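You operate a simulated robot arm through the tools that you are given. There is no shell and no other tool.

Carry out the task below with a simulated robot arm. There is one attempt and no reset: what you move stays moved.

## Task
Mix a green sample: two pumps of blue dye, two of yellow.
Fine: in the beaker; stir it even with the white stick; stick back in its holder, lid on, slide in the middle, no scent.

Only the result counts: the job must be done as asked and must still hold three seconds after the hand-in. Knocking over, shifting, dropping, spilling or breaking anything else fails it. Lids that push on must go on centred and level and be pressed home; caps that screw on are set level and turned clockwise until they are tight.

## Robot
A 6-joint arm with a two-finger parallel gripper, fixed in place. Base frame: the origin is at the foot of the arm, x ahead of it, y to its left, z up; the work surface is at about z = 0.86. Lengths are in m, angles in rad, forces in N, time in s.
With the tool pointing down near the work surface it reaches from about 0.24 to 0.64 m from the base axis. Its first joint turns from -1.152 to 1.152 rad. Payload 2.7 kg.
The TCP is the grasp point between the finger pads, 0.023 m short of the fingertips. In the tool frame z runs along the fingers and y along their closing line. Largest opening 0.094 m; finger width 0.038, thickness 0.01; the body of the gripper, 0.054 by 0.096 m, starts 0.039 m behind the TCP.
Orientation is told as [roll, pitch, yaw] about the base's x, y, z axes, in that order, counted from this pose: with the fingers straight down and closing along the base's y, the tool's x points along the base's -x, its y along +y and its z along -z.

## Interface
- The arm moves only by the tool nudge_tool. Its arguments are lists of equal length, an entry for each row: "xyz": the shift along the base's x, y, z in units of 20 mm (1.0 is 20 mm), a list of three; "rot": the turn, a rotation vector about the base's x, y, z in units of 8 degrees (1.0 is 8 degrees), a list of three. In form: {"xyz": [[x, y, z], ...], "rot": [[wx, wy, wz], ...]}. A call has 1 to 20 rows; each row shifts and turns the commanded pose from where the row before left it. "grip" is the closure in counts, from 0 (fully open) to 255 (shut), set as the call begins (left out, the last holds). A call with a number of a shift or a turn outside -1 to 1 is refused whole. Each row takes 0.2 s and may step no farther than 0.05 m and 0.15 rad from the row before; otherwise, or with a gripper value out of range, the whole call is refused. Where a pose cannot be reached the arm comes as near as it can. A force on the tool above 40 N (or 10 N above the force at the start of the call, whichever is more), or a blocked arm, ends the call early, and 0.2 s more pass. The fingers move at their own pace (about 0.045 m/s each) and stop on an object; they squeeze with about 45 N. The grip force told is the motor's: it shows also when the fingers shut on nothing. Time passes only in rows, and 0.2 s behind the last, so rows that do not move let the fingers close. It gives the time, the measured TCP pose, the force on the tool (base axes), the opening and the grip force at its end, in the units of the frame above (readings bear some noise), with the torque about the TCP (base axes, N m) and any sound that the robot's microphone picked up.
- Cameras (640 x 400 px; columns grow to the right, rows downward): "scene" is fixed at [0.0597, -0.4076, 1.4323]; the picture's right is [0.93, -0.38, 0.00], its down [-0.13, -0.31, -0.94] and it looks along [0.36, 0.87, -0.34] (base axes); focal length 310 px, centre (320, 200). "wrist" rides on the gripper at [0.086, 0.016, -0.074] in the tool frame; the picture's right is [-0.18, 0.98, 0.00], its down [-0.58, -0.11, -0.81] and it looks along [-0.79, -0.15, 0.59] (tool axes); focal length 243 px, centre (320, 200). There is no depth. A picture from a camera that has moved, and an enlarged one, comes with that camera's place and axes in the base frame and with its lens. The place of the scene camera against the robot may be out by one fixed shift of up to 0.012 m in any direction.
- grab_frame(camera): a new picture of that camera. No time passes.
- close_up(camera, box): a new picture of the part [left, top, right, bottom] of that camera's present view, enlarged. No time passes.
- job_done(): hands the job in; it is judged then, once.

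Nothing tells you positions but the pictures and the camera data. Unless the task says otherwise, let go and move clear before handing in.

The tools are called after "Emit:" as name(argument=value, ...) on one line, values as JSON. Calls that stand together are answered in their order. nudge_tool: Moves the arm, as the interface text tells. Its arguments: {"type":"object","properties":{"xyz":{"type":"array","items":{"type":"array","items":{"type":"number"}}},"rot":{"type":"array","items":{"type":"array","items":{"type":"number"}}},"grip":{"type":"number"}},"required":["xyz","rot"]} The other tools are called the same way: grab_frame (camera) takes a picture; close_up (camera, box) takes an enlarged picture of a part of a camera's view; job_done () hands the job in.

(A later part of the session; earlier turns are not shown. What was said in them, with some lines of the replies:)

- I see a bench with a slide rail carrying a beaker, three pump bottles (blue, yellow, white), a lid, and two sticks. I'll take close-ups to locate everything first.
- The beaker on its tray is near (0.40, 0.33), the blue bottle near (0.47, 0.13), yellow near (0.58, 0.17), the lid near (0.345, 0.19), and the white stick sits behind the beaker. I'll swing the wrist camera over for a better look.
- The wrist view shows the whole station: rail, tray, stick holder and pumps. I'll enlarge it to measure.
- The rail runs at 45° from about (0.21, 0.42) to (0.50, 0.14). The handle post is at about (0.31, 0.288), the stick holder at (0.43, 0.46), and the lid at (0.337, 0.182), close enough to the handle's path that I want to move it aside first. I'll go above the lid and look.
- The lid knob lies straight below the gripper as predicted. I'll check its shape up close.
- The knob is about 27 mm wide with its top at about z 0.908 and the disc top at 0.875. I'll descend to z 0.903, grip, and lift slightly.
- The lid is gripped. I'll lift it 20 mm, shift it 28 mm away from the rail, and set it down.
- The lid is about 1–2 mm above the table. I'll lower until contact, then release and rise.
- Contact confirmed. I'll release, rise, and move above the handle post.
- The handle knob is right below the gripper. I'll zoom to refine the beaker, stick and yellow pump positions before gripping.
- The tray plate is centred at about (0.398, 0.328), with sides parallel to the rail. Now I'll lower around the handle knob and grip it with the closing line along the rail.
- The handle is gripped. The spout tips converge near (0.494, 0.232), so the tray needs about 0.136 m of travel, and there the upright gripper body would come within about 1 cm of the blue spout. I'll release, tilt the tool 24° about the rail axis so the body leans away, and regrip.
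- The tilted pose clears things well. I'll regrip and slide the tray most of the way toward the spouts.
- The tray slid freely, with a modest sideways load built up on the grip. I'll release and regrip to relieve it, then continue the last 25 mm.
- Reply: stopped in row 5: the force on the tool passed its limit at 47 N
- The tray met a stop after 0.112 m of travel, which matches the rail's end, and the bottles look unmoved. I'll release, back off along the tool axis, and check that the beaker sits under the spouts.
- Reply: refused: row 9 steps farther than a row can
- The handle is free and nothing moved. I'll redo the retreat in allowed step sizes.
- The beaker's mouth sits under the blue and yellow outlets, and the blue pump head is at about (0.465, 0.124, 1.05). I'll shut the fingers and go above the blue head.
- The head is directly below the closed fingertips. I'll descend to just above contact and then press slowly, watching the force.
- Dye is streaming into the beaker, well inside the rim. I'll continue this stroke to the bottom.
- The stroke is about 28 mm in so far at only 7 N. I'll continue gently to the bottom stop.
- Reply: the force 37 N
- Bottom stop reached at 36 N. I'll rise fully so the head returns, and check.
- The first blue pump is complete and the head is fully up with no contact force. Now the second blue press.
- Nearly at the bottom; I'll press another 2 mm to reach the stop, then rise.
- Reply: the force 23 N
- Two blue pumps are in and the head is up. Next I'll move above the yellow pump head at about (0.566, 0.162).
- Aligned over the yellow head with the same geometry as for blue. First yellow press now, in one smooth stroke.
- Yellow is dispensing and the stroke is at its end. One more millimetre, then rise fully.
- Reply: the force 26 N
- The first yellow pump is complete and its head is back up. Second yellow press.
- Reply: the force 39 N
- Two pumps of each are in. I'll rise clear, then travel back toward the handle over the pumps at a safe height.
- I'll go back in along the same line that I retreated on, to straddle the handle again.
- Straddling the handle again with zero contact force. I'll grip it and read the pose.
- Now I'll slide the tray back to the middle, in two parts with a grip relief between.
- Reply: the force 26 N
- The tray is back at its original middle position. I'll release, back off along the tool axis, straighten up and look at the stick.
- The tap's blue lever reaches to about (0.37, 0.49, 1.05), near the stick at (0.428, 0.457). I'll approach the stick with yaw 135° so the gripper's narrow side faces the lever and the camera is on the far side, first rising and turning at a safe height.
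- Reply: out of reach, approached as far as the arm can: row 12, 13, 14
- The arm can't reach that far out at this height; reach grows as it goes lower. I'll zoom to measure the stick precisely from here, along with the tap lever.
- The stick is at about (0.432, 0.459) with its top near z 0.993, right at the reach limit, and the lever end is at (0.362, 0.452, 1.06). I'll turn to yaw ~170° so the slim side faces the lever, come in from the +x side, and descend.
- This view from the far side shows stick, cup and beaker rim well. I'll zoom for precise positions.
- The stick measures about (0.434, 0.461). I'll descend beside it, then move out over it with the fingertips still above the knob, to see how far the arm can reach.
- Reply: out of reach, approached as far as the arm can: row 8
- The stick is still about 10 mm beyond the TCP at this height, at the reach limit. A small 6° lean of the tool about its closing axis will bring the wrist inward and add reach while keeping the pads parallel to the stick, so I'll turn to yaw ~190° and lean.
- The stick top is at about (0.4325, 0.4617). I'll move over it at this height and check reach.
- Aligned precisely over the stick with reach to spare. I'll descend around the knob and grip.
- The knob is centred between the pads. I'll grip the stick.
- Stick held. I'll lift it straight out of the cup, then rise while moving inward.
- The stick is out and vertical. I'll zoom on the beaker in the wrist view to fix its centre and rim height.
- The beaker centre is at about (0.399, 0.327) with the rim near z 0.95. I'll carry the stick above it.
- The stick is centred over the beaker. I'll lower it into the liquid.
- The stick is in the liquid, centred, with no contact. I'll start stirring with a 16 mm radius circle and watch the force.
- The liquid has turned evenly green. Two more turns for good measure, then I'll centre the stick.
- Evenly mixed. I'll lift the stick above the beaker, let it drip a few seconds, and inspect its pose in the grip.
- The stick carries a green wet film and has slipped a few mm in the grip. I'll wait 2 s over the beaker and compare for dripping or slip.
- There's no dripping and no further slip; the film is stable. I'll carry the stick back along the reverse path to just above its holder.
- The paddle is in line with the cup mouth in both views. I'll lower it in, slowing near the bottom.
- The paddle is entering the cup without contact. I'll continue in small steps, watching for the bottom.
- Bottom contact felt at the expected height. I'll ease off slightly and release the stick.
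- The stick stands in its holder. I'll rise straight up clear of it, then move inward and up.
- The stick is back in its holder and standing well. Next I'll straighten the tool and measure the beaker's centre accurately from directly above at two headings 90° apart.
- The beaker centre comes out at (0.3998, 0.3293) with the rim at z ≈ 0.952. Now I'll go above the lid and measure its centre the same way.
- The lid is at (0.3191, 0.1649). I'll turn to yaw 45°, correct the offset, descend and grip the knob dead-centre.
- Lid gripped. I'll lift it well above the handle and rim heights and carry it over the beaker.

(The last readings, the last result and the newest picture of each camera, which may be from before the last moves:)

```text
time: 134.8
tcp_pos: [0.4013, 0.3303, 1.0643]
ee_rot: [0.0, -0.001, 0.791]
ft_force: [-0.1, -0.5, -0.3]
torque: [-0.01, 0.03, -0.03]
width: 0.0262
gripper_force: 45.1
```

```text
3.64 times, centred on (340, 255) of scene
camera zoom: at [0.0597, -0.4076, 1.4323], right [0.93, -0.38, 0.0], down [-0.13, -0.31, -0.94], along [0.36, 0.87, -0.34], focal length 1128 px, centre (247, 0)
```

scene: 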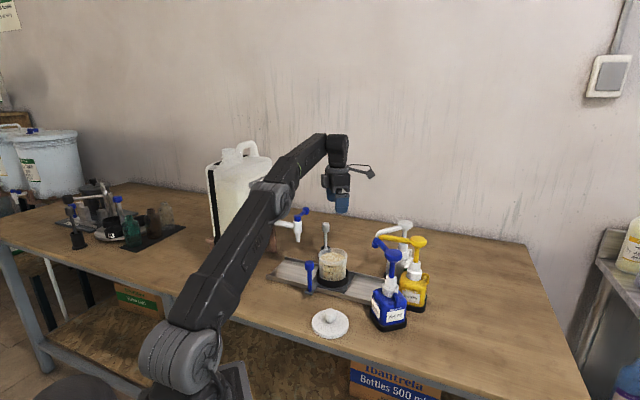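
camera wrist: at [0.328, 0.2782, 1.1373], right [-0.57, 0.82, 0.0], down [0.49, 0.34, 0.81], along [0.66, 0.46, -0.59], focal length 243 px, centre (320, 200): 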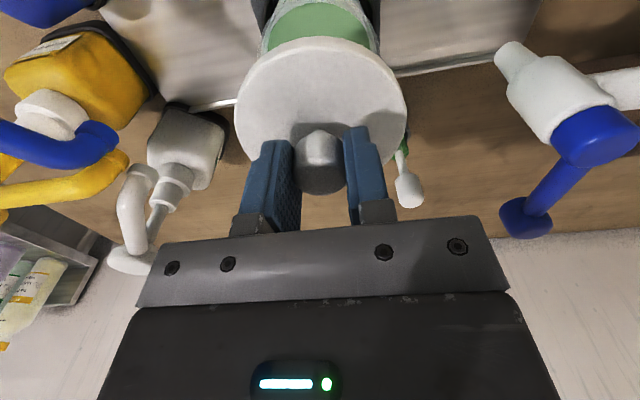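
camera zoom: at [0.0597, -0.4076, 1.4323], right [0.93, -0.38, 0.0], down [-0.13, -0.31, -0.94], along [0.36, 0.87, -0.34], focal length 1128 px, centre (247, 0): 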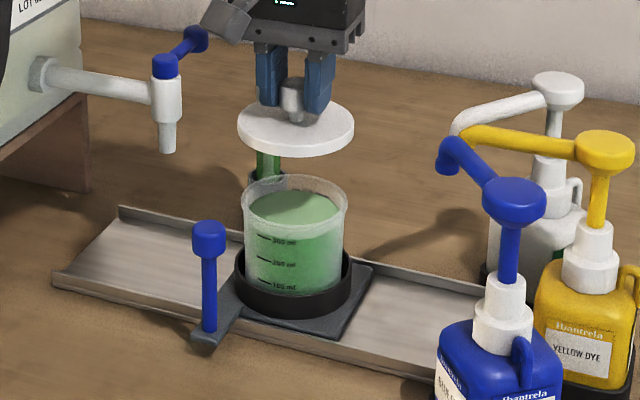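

The lid is centred above the beaker in both views. I'll lower it to just above the rim and check again.

Emit:
nudge_tool(xyz=[[0, 0, -0.6], [0, 0, -0.6], [0, 0, -0.6], [0, 0, -0.6], [0, 0, -0.6], [0, 0, 0], [0, 0, 0]], rot=[[0, 0, 0], [0, 0, 0], [0, 0, 0], [0, 0, 0], [0, 0, 0], [0, 0, 0], [0, 0, 0]])

Emit:
close_up(camera="wrist", box=[220, 0, 420, 200])

Emit:
close_up(camera="scene", box=[305, 220, 365, 300])

```text
time: 136.4
tcp_pos: [0.3985, 0.3296, 1.0033]
ee_rot: [0.0, -0.002, 0.792]
ft_force: [-0.1, -0.6, -0.1]
torque: [0.03, -0.03, -0.02]
width: 0.0261
gripper_force: 44.6
```

```text
2.00 times, centred on (320, 100) of wrist
camera zoom: at [0.3265, 0.2784, 1.077], right [-0.57, 0.82, 0.0], down [0.49, 0.34, 0.81], along [0.66, 0.46, -0.59], focal length 485 px, centre (320, 400)
```

zoom: 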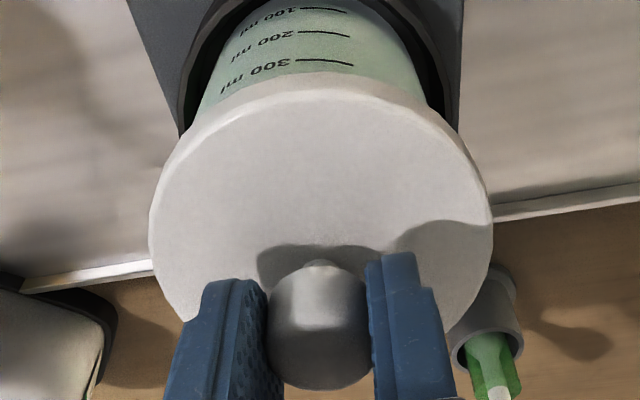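

```text
5.00 times, centred on (335, 260) of scene
camera zoom: at [0.0597, -0.4076, 1.4323], right [0.93, -0.38, 0.0], down [-0.13, -0.31, -0.94], along [0.36, 0.87, -0.34], focal length 1551 px, centre (245, -100)
```

zoom: 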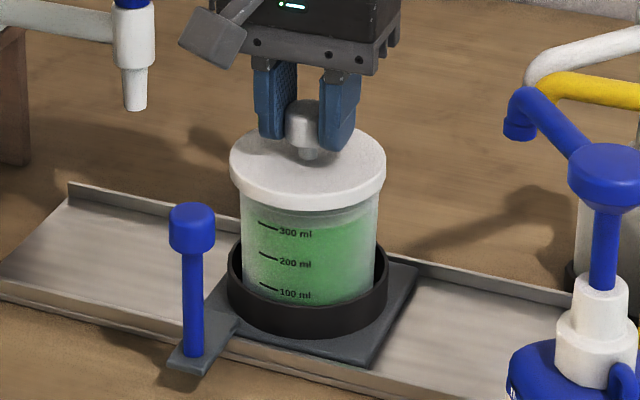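

The lid is concentric and level just above the rim. I'll lower slowly to contact, watching the force and torque.

Emit:
nudge_tool(xyz=[[0, 0, -0.1], [0, 0, -0.1], [0, 0, -0.1], [0, 0, 0]], rot=[[0, 0, 0], [0, 0, 0], [0, 0, 0], [0, 0, 0]])

Emit:
close_up(camera="scene", box=[305, 220, 365, 300])

```text
time: 137.4
tcp_pos: [0.4003, 0.3291, 1.0005]
ee_rot: [-0.001, -0.007, 0.79]
ft_force: [-3.9, -0.1, 27.3]
torque: [-1.1, 0.54, -0.11]
width: 0.0263
gripper_force: 44.9
```

```text
5.00 times, centred on (335, 260) of scene
camera zoom: at [0.0593, -0.4079, 1.4323], right [0.93, -0.38, 0.0], down [-0.13, -0.31, -0.94], along [0.36, 0.87, -0.34], focal length 1551 px, centre (245, -100)
```

zoom: 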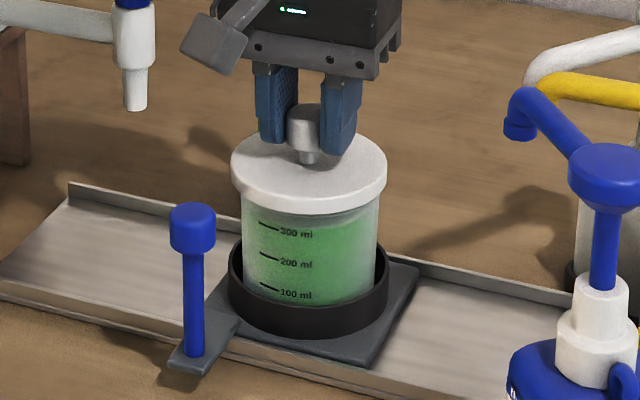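

Contact at z ≈ 1.000, with torque showing the load is on the rim's near side at about (-0.02, -0.04) from centre. I'll lift slightly and look before correcting.

Emit:
nudge_tool(xyz=[[0, 0, 0.3], [0, 0, 0]], rot=[[0, 0, 0], [0, 0, 0]])

Emit:
close_up(camera="wrist", box=[230, 10, 410, 200])

Emit:
close_up(camera="scene", box=[315, 230, 355, 280])

```text
time: 138.0
tcp_pos: [0.3981, 0.3299, 1.0037]
ee_rot: [0.0, -0.001, 0.791]
ft_force: [0.5, -0.2, -1.1]
torque: [0.01, -0.01, 0.02]
width: 0.0261
gripper_force: 44.9
```

```text
2.11 times, centred on (320, 105) of wrist
camera zoom: at [0.3267, 0.2784, 1.0766], right [-0.57, 0.82, 0.0], down [0.49, 0.34, 0.81], along [0.66, 0.46, -0.59], focal length 511 px, centre (320, 400)
```

zoom: 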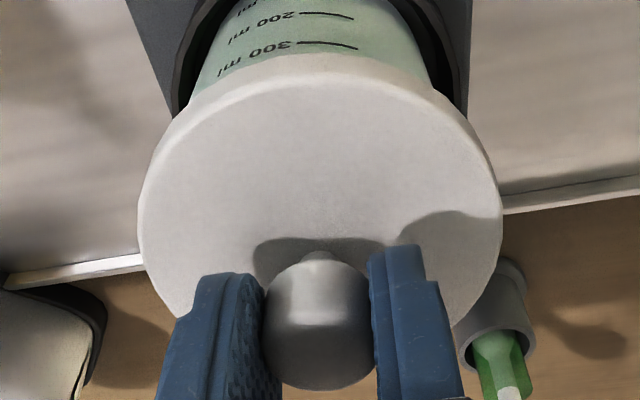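

```text
8.00 times, centred on (335, 255) of scene
camera zoom: at [0.0597, -0.4076, 1.4323], right [0.93, -0.38, 0.0], down [-0.13, -0.31, -0.94], along [0.36, 0.87, -0.34], focal length 2482 px, centre (200, -240)
```

zoom: 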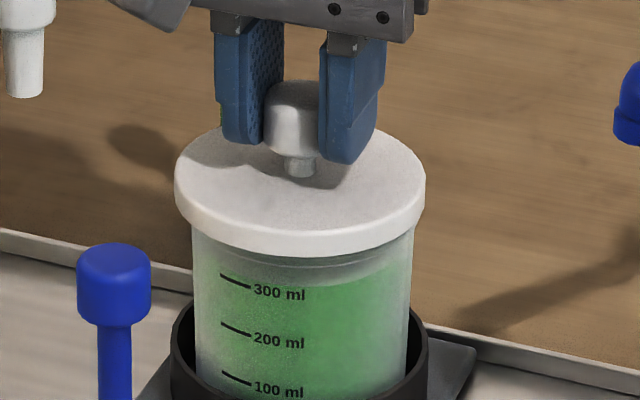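

The lid sits very slightly off (about 0.8 mm along the rail direction) and the tool has a tiny 0.002 rad lean, which explains the one-sided touch. I'll correct both and lower again in fine steps.

Emit:
nudge_tool(xyz=[[0.03, -0.025, 0], [0, 0, -0.1], [0, 0, 0]], rot=[[-0.009, 0.009, 0], [0, 0, 0], [0, 0, 0]])

Emit:
nudge_tool(xyz=[[0, 0, -0.05], [0, 0, 0]], rot=[[0, 0, 0], [0, 0, 0]])

Emit:
nudge_tool(xyz=[[0, 0, -0.05], [0, 0, 0]], rot=[[0, 0, 0], [0, 0, 0]])

```text
time: 138.8
tcp_pos: [0.4, 0.33, 1.0024]
ee_rot: [-0.001, 0.001, 0.791]
ft_force: [-1.1, 0.3, -1.3]
torque: [0.02, 0.0, 0.02]
width: 0.0259
gripper_force: 44.8
```

```text
time: 139.4
tcp_pos: [0.3989, 0.3308, 1.0009]
ee_rot: [0.0, 0.001, 0.789]
ft_force: [0.1, -0.6, 0.0]
torque: [0.0, 0.0, -0.03]
width: 0.0259
gripper_force: 44.6
```

```text
time: 140.0
tcp_pos: [0.401, 0.3303, 1.0002]
ee_rot: [0.0, 0.001, 0.791]
ft_force: [-0.5, -0.2, 0.3]
torque: [0.0, 0.03, -0.03]
width: 0.0258
gripper_force: 44.8
```

No contact yet at z 1.000. Continuing in 1 mm steps.

Emit:
nudge_tool(xyz=[[0, 0, -0.05], [0, 0, 0]], rot=[[0, 0, 0], [0, 0, 0]])

Emit:
nudge_tool(xyz=[[0, 0, -0.05], [0, 0, 0]], rot=[[0, 0, 0], [0, 0, 0]])

```text
time: 140.6
tcp_pos: [0.4007, 0.3293, 1.0001]
ee_rot: [-0.003, 0.002, 0.791]
ft_force: [-2.0, -0.2, 8.2]
torque: [-0.42, 0.12, -0.06]
width: 0.0261
gripper_force: 44.7
```

```text
time: 141.2
tcp_pos: [0.4013, 0.3312, 1.0004]
ee_rot: [-0.003, -0.001, 0.79]
ft_force: [-2.3, -2.8, 20.8]
torque: [-0.96, 0.38, -0.06]
width: 0.0261
gripper_force: 45.0
```

Contact is again on the (-x, -y) side with a lateral push the same way, so the lid should move about 1.3 mm that way. I'll lift, shift and retry.

Emit:
nudge_tool(xyz=[[0, 0, 0.2], [-0.02, -0.065, 0], [0, 0, -0.1], [0, 0, 0]], rot=[[0, 0, 0], [0, 0, 0], [0, 0, 0], [0, 0, 0]])

Emit:
nudge_tool(xyz=[[0, 0, -0.05], [0, 0, 0]], rot=[[0, 0, 0], [0, 0, 0]])

Emit:
nudge_tool(xyz=[[0, 0, -0.05], [0, 0, 0]], rot=[[0, 0, 0], [0, 0, 0]])

```text
time: 142.2
tcp_pos: [0.3994, 0.3276, 0.9988]
ee_rot: [0.0, 0.002, 0.791]
ft_force: [0.1, 0.9, -0.3]
torque: [0.0, 0.0, -0.01]
width: 0.0257
gripper_force: 44.8
```

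```text
time: 142.8
tcp_pos: [0.4001, 0.3274, 0.9997]
ee_rot: [-0.001, -0.001, 0.79]
ft_force: [-0.9, -0.3, -0.1]
torque: [0.05, 0.01, 0.0]
width: 0.0259
gripper_force: 44.9
```

```text
time: 143.4
tcp_pos: [0.4011, 0.3289, 0.9989]
ee_rot: [0.0, 0.0, 0.79]
ft_force: [0.1, 0.8, 0.1]
torque: [0.02, 0.04, 0.02]
width: 0.0259
gripper_force: 45.3
```

No contact now at the depth where it touched before; that's progress. Continuing down.

Emit:
nudge_tool(xyz=[[0, 0, -0.05], [0, 0, 0]], rot=[[0, 0, 0], [0, 0, 0]])

Emit:
nudge_tool(xyz=[[0, 0, -0.05], [0, 0, 0]], rot=[[0, 0, 0], [0, 0, 0]])

Emit:
close_up(camera="scene", box=[315, 230, 355, 280])

```text
time: 144.0
tcp_pos: [0.4, 0.3275, 0.998]
ee_rot: [0.001, 0.001, 0.792]
ft_force: [0.8, -0.4, 0.0]
torque: [0.05, 0.01, 0.03]
width: 0.0261
gripper_force: 45.3
```

```text
time: 144.6
tcp_pos: [0.4, 0.3278, 0.9973]
ee_rot: [0.0, 0.0, 0.792]
ft_force: [-0.2, 1.1, -0.5]
torque: [-0.02, 0.04, 0.0]
width: 0.0259
gripper_force: 44.7
```

```text
8.00 times, centred on (335, 255) of scene
camera zoom: at [0.0597, -0.4076, 1.4323], right [0.93, -0.38, 0.0], down [-0.13, -0.31, -0.94], along [0.36, 0.87, -0.34], focal length 2482 px, centre (200, -240)
```

zoom: 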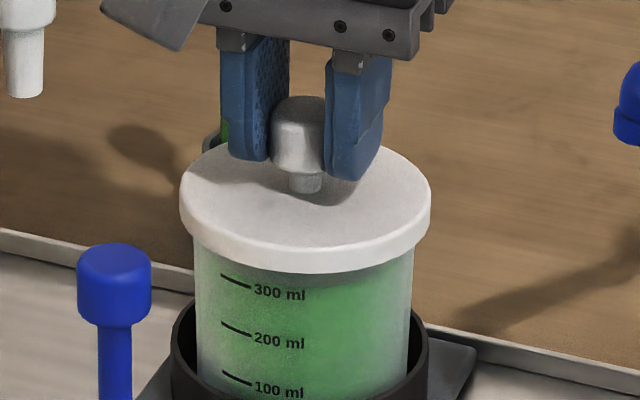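

The skirt is now passing over the rim without contact. I'll continue down until it seats.

Emit:
nudge_tool(xyz=[[0, 0, -0.05], [0, 0, -0.05], [0, 0, 0]], rot=[[0, 0, 0], [0, 0, 0], [0, 0, 0]])

Emit:
nudge_tool(xyz=[[0, 0, -0.05], [0, 0, -0.05], [0, 0, 0]], rot=[[0, 0, 0], [0, 0, 0], [0, 0, 0]])

```text
time: 145.4
tcp_pos: [0.4005, 0.3276, 0.994]
ee_rot: [0.001, 0.002, 0.79]
ft_force: [0.2, -0.4, 2.4]
torque: [0.08, -0.05, 0.02]
width: 0.026
gripper_force: 44.8
```

```text
time: 146.2
tcp_pos: [0.4, 0.3277, 0.994]
ee_rot: [-0.001, -0.006, 0.79]
ft_force: [-0.8, -0.8, 22.8]
torque: [0.57, -0.46, 0.02]
width: 0.0253
gripper_force: 45.1
heard: snap
```

A snap was heard. I'll press a little further to be sure that it is home all round.

Emit:
nudge_tool(xyz=[[0, 0, -0.03], [0, 0, 0]], rot=[[0, 0, 0], [0, 0, 0]])

Emit:
close_up(camera="scene", box=[315, 230, 355, 280])

Emit:
close_up(camera="wrist", box=[230, 10, 410, 200])

```text
time: 146.8
tcp_pos: [0.3997, 0.3279, 0.9947]
ee_rot: [-0.002, -0.004, 0.79]
ft_force: [-3.1, -2.6, 28.9]
torque: [0.36, -0.3, 0.03]
width: 0.0259
gripper_force: 45.2
```

```text
8.00 times, centred on (335, 255) of scene
camera zoom: at [0.0592, -0.408, 1.4322], right [0.93, -0.38, 0.0], down [-0.13, -0.31, -0.94], along [0.36, 0.87, -0.34], focal length 2482 px, centre (200, -240)
```

zoom: 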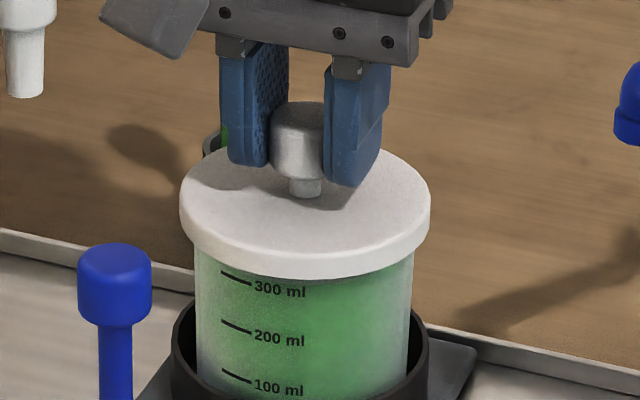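

```text
2.11 times, centred on (320, 105) of wrist
camera zoom: at [0.3275, 0.2762, 1.0677], right [-0.57, 0.82, 0.0], down [0.48, 0.33, 0.81], along [0.67, 0.46, -0.59], focal length 511 px, centre (320, 400)
```

zoom: 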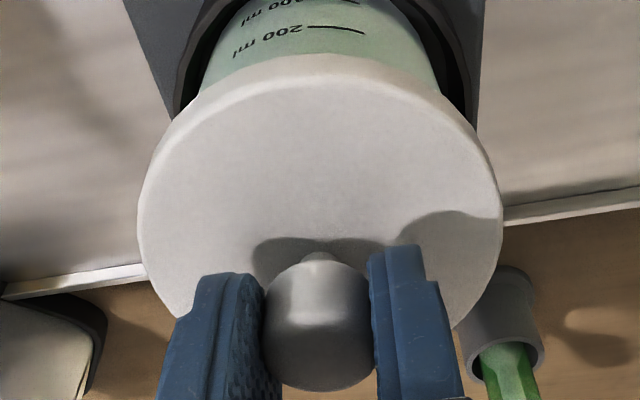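

The lid is seated with the load nearly central. I'll ease the pressure, release, and rise to inspect.

Emit:
nudge_tool(xyz=[[0, 0, 0.12], [0, 0, 0]], rot=[[0, 0, 0], [0, 0, 0]])

Emit:
nudge_tool(xyz=[[0, 0, 0], [0, 0, 0], [0, 0, 0], [0, 0, 0], [0, 0, 0], [0, 0, 0]], rot=[[0, 0, 0], [0, 0, 0], [0, 0, 0], [0, 0, 0], [0, 0, 0], [0, 0, 0]], grip=0)

Emit:
nudge_tool(xyz=[[0, 0, 0.5], [0, 0, 0.7], [0, 0, 0.7], [0, 0, 0.7], [0, 0, 0.7], [0, 0, 0.7], [0, 0, 0]], rot=[[0, 0, 0], [0, 0, 0], [0, 0, 0], [0, 0, 0], [0, 0, 0], [0, 0, 0], [0, 0, 0]])

Emit:
close_up(camera="scene", box=[315, 230, 355, 280])

Emit:
grab_frame(camera="wrist")

```text
time: 147.4
tcp_pos: [0.3998, 0.328, 0.995]
ee_rot: [-0.003, -0.003, 0.791]
ft_force: [2.0, 1.8, 13.8]
torque: [0.77, -0.7, -0.04]
width: 0.0258
gripper_force: 45.0
```

```text
time: 148.8
tcp_pos: [0.4005, 0.3275, 0.9939]
ee_rot: [0.001, -0.001, 0.79]
ft_force: [-0.4, 0.1, 0.3]
torque: [-0.01, 0.0, -0.06]
width: 0.094
gripper_force: 0.0
```

```text
time: 150.4
tcp_pos: [0.3987, 0.3283, 1.0744]
ee_rot: [-0.002, 0.0, 0.79]
ft_force: [-0.3, 0.3, -0.2]
torque: [0.01, -0.02, 0.0]
width: 0.0941
gripper_force: 0.1
```

```text
8.00 times, centred on (335, 255) of scene
camera zoom: at [0.0597, -0.4076, 1.4323], right [0.93, -0.38, 0.0], down [-0.13, -0.31, -0.94], along [0.36, 0.87, -0.34], focal length 2482 px, centre (200, -240)
```

zoom: 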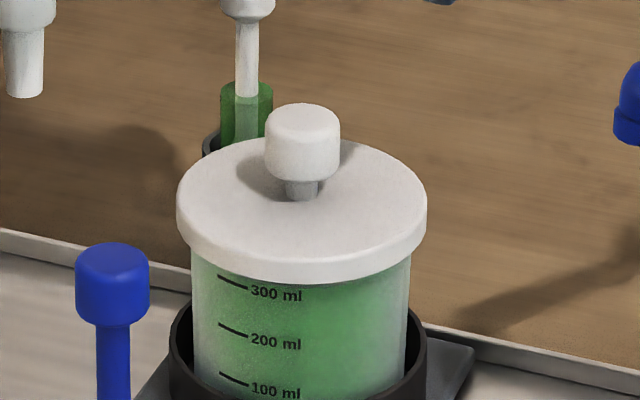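

```text
taken
camera wrist: at [0.327, 0.2769, 1.1474], right [-0.57, 0.82, 0.0], down [0.49, 0.34, 0.81], along [0.66, 0.46, -0.59], focal length 243 px, centre (320, 200)
```

wrist: 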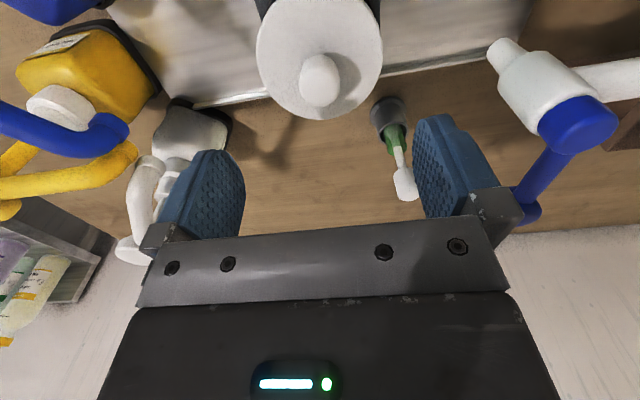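

The lid is level and concentric. For certainty I'll close the fingers and press once on top of the knob, centred, with moderate force.

Emit:
nudge_tool(xyz=[[0, 0, 0], [0, 0, 0], [0, 0, 0], [0, 0, 0], [0, 0, 0], [0, 0, 0]], rot=[[0, 0, 0], [0, 0, 0], [0, 0, 0], [0, 0, 0], [0, 0, 0], [0, 0, 0]], grip=255)

Emit:
nudge_tool(xyz=[[0, 0, -0.7], [0, 0, -0.7], [0, 0, -0.7], [0, 0, -0.2], [0, 0, 0]], rot=[[0, 0, 0], [0, 0, 0], [0, 0, 0], [0, 0, 0], [0, 0, 0]])

Emit:
close_up(camera="scene", box=[305, 210, 365, 290])

```text
time: 151.8
tcp_pos: [0.3995, 0.3275, 1.0737]
ee_rot: [-0.001, -0.001, 0.79]
ft_force: [0.7, -0.5, 0.2]
torque: [-0.01, 0.01, -0.02]
width: 0.0
gripper_force: 33.5
```

```text
time: 153.0
tcp_pos: [0.3989, 0.328, 1.0283]
ee_rot: [0.0, 0.002, 0.79]
ft_force: [-0.2, 0.0, 0.3]
torque: [-0.01, 0.0, -0.02]
width: 0.0
gripper_force: 42.2
```

```text
5.00 times, centred on (335, 250) of scene
camera zoom: at [0.0597, -0.4076, 1.4323], right [0.93, -0.38, 0.0], down [-0.13, -0.31, -0.94], along [0.36, 0.87, -0.34], focal length 1551 px, centre (245, -50)
```

zoom: 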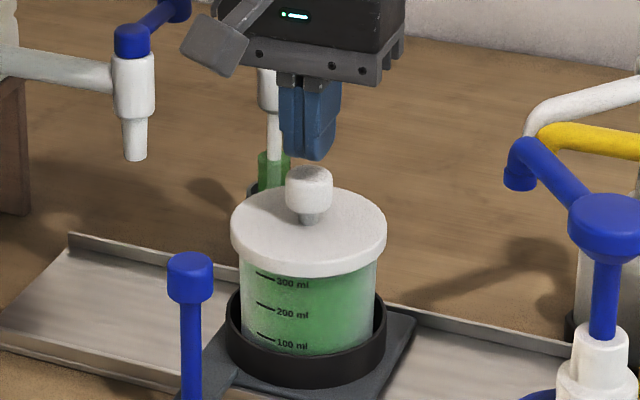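

Aligned over the knob. Pressing down gently.

Emit:
nudge_tool(xyz=[[0, 0, -0.1], [0, 0, -0.1], [0, 0, -0.08], [0, 0, -0.05], [0, 0, 0]], rot=[[0, 0, 0], [0, 0, 0], [0, 0, 0], [0, 0, 0], [0, 0, 0]])

```text
time: 154.2
tcp_pos: [0.3997, 0.3284, 1.0225]
ee_rot: [-0.002, 0.0, 0.792]
ft_force: [0.2, 0.2, -1.5]
torque: [-0.03, 0.01, -0.03]
width: 0.0003
gripper_force: 42.9
```

Emit:
nudge_tool(xyz=[[0, 0, -0.05], [0, 0, -0.05], [0, 0, 0]], rot=[[0, 0, 0], [0, 0, 0], [0, 0, 0]])

Emit:
nudge_tool(xyz=[[0, 0, -0.05], [0, 0, 0]], rot=[[0, 0, 0], [0, 0, 0]])

```text
time: 155.0
tcp_pos: [0.3993, 0.3283, 1.0203]
ee_rot: [0.0, 0.002, 0.791]
ft_force: [-0.1, -0.5, 0.0]
torque: [0.05, -0.01, -0.01]
width: 0.0
gripper_force: 42.5
```

```text
time: 155.6
tcp_pos: [0.4, 0.3288, 1.019]
ee_rot: [-0.001, 0.0, 0.791]
ft_force: [-0.3, -0.1, -0.3]
torque: [-0.03, -0.02, 0.0]
width: 0.0
gripper_force: 42.4
```

I haven't reached the knob top yet; continuing in 1 mm steps.

Emit:
nudge_tool(xyz=[[0, 0, -0.05], [0, 0, -0.05], [0, 0, 0]], rot=[[0, 0, 0], [0, 0, 0], [0, 0, 0]])

Emit:
nudge_tool(xyz=[[0, 0, -0.05], [0, 0, 0]], rot=[[0, 0, 0], [0, 0, 0]])

Emit:
close_up(camera="scene", box=[315, 230, 355, 280])

```text
time: 156.4
tcp_pos: [0.3993, 0.3283, 1.0176]
ee_rot: [0.0, -0.002, 0.792]
ft_force: [-0.4, 0.5, 0.3]
torque: [0.02, -0.01, -0.01]
width: 0.0
gripper_force: 42.3
```

```text
time: 157.0
tcp_pos: [0.3992, 0.3278, 1.0166]
ee_rot: [0.0, -0.001, 0.791]
ft_force: [-0.6, 0.4, 2.0]
torque: [0.0, 0.02, 0.01]
width: 0.0001
gripper_force: 42.6
```

```text
8.00 times, centred on (335, 255) of scene
camera zoom: at [0.0597, -0.4076, 1.4323], right [0.93, -0.38, 0.0], down [-0.13, -0.31, -0.94], along [0.36, 0.87, -0.34], focal length 2482 px, centre (200, -240)
```

zoom: 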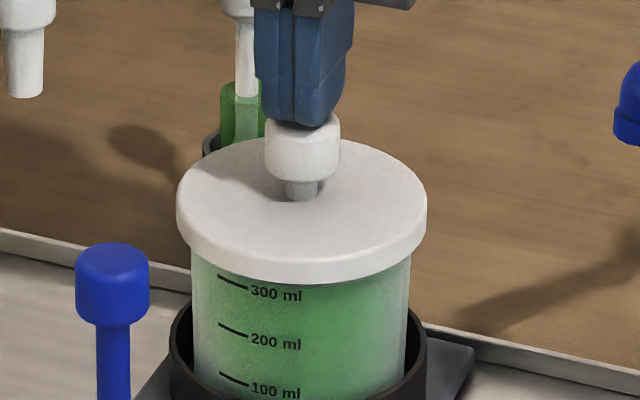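

Just touching the knob top now. A firm but moderate press follows.

Emit:
nudge_tool(xyz=[[0, 0, -0.06], [0, 0, -0.05], [0, 0, 0]], rot=[[0, 0, 0], [0, 0, 0], [0, 0, 0]])

Emit:
nudge_tool(xyz=[[0, 0, -0.05], [0, 0, 0]], rot=[[0, 0, 0], [0, 0, 0]])

```text
time: 157.8
tcp_pos: [0.3995, 0.3283, 1.0152]
ee_rot: [-0.001, -0.003, 0.79]
ft_force: [-1.0, -0.2, 13.8]
torque: [-0.07, 0.09, 0.02]
width: 0.0
gripper_force: 42.2
```

```text
time: 158.4
tcp_pos: [0.401, 0.327, 1.016]
ee_rot: [-0.001, -0.006, 0.79]
ft_force: [-3.0, -2.7, 31.0]
torque: [-0.16, 0.2, 0.01]
width: 0.0
gripper_force: 43.0
```

Firm at 31 N with no movement: the lid is home. I'll rise clear, back away, and inspect the whole scene.

Emit:
nudge_tool(xyz=[[0, 0, 0.3], [0, 0, 0.6], [0, 0, 1], [0, 0, 1], [0, 0, 1], [0, 0, 1], [0, 0, 1], [-0.5, -0.5, 0.8], [-0.5, -0.5, 0.8], [-0.5, -0.5, 0.8], [-0.5, -0.5, 0.5], [-0.5, -0.5, 0], [-0.5, -0.5, 0], [-0.5, -0.5, 0], [0, 0, 0]], rot=[[0, 0, 0], [0, 0, 0], [0, 0, 0], [0, 0, 0], [0, 0, 0], [0, 0, 0], [0, 0, 0], [0, 0, 0], [0, 0, 0], [0, 0, 0], [0, 0, 0], [0, 0, 0], [0, 0, 0], [0, 0, 0], [0, 0, 0]])

Emit:
grab_frame(camera="wrist")

Emit:
close_up(camera="wrist", box=[160, 0, 480, 200])

Emit:
close_up(camera="scene", box=[250, 200, 450, 340])

```text
time: 161.6
tcp_pos: [0.3297, 0.2572, 1.1878]
ee_rot: [0.0, -0.001, 0.789]
ft_force: [0.6, 0.5, 1.0]
torque: [0.02, -0.02, 0.02]
width: 0.0
gripper_force: 42.0
```

```text
taken
camera wrist: at [0.2577, 0.206, 1.2628], right [-0.57, 0.82, 0.0], down [0.49, 0.34, 0.81], along [0.66, 0.46, -0.59], focal length 243 px, centre (320, 200)
```

wrist: 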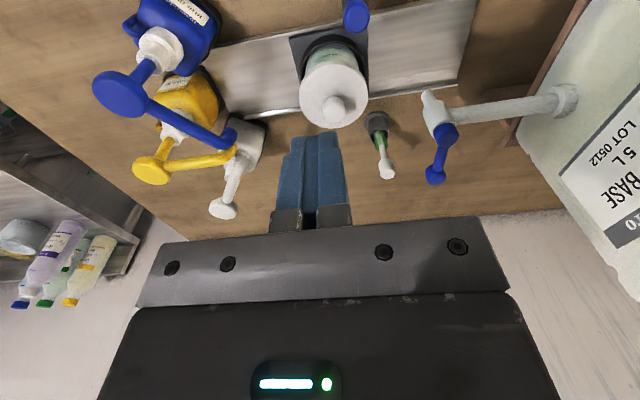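

```text
2.00 times, centred on (320, 100) of wrist
camera zoom: at [0.2577, 0.206, 1.2628], right [-0.57, 0.82, 0.0], down [0.49, 0.34, 0.81], along [0.66, 0.46, -0.59], focal length 485 px, centre (320, 400)
```

zoom: 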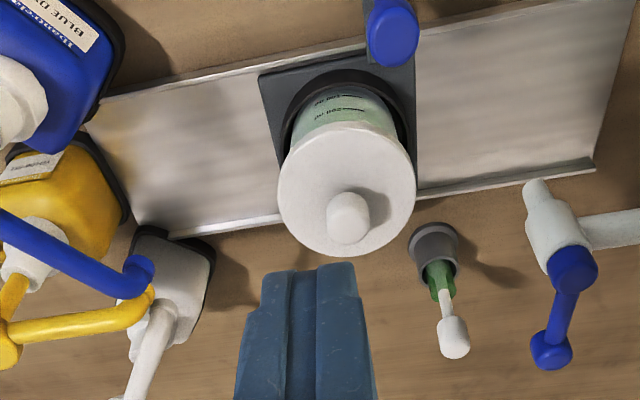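

```text
2.86 times, centred on (350, 270) of scene
camera zoom: at [0.0597, -0.4076, 1.4323], right [0.93, -0.38, 0.0], down [-0.13, -0.31, -0.94], along [0.36, 0.87, -0.34], focal length 886 px, centre (234, 0)
```

zoom: 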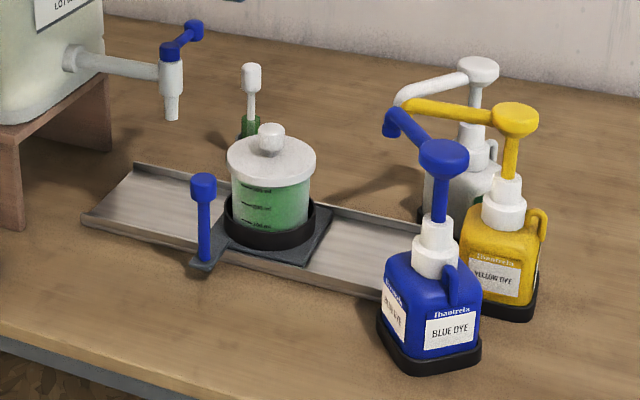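

The sample is an even green and the lid is on, level and centred. The stick is back in its holder, the tray is at its original middle position, the bottles haven't moved and the arm is clear, so I'm handing the job in.

Emit:
job_done()

```text
The job is handed in.
```

The green sample is mixed in the beaker and I've handed the job in. I don't have the judge's verdict, only my own checks below.

- **Dye:** two full pumps of blue and two of yellow went into the beaker. I didn't touch the scent pump.
- **Stirring:** I stirred about five turns with the white stick, until the colour was an even green.
- **Stick:** it is standing back in its holder, with some green film left on its paddle. I saw no drips on the bench.
- **Lid:** it snapped on, sits level and centred, and did not move under a 31 N press on the knob.
- **Slide:** I moved the tray to the pumps and then back to where it started. I took that starting position as the middle; it is within about a centimetre of the rail's centre by my measurements.

To clear the tray handle's path, I first set the lid about 3 cm aside on the bench. The bottles look unmoved in the final pictures, and the arm is clear.
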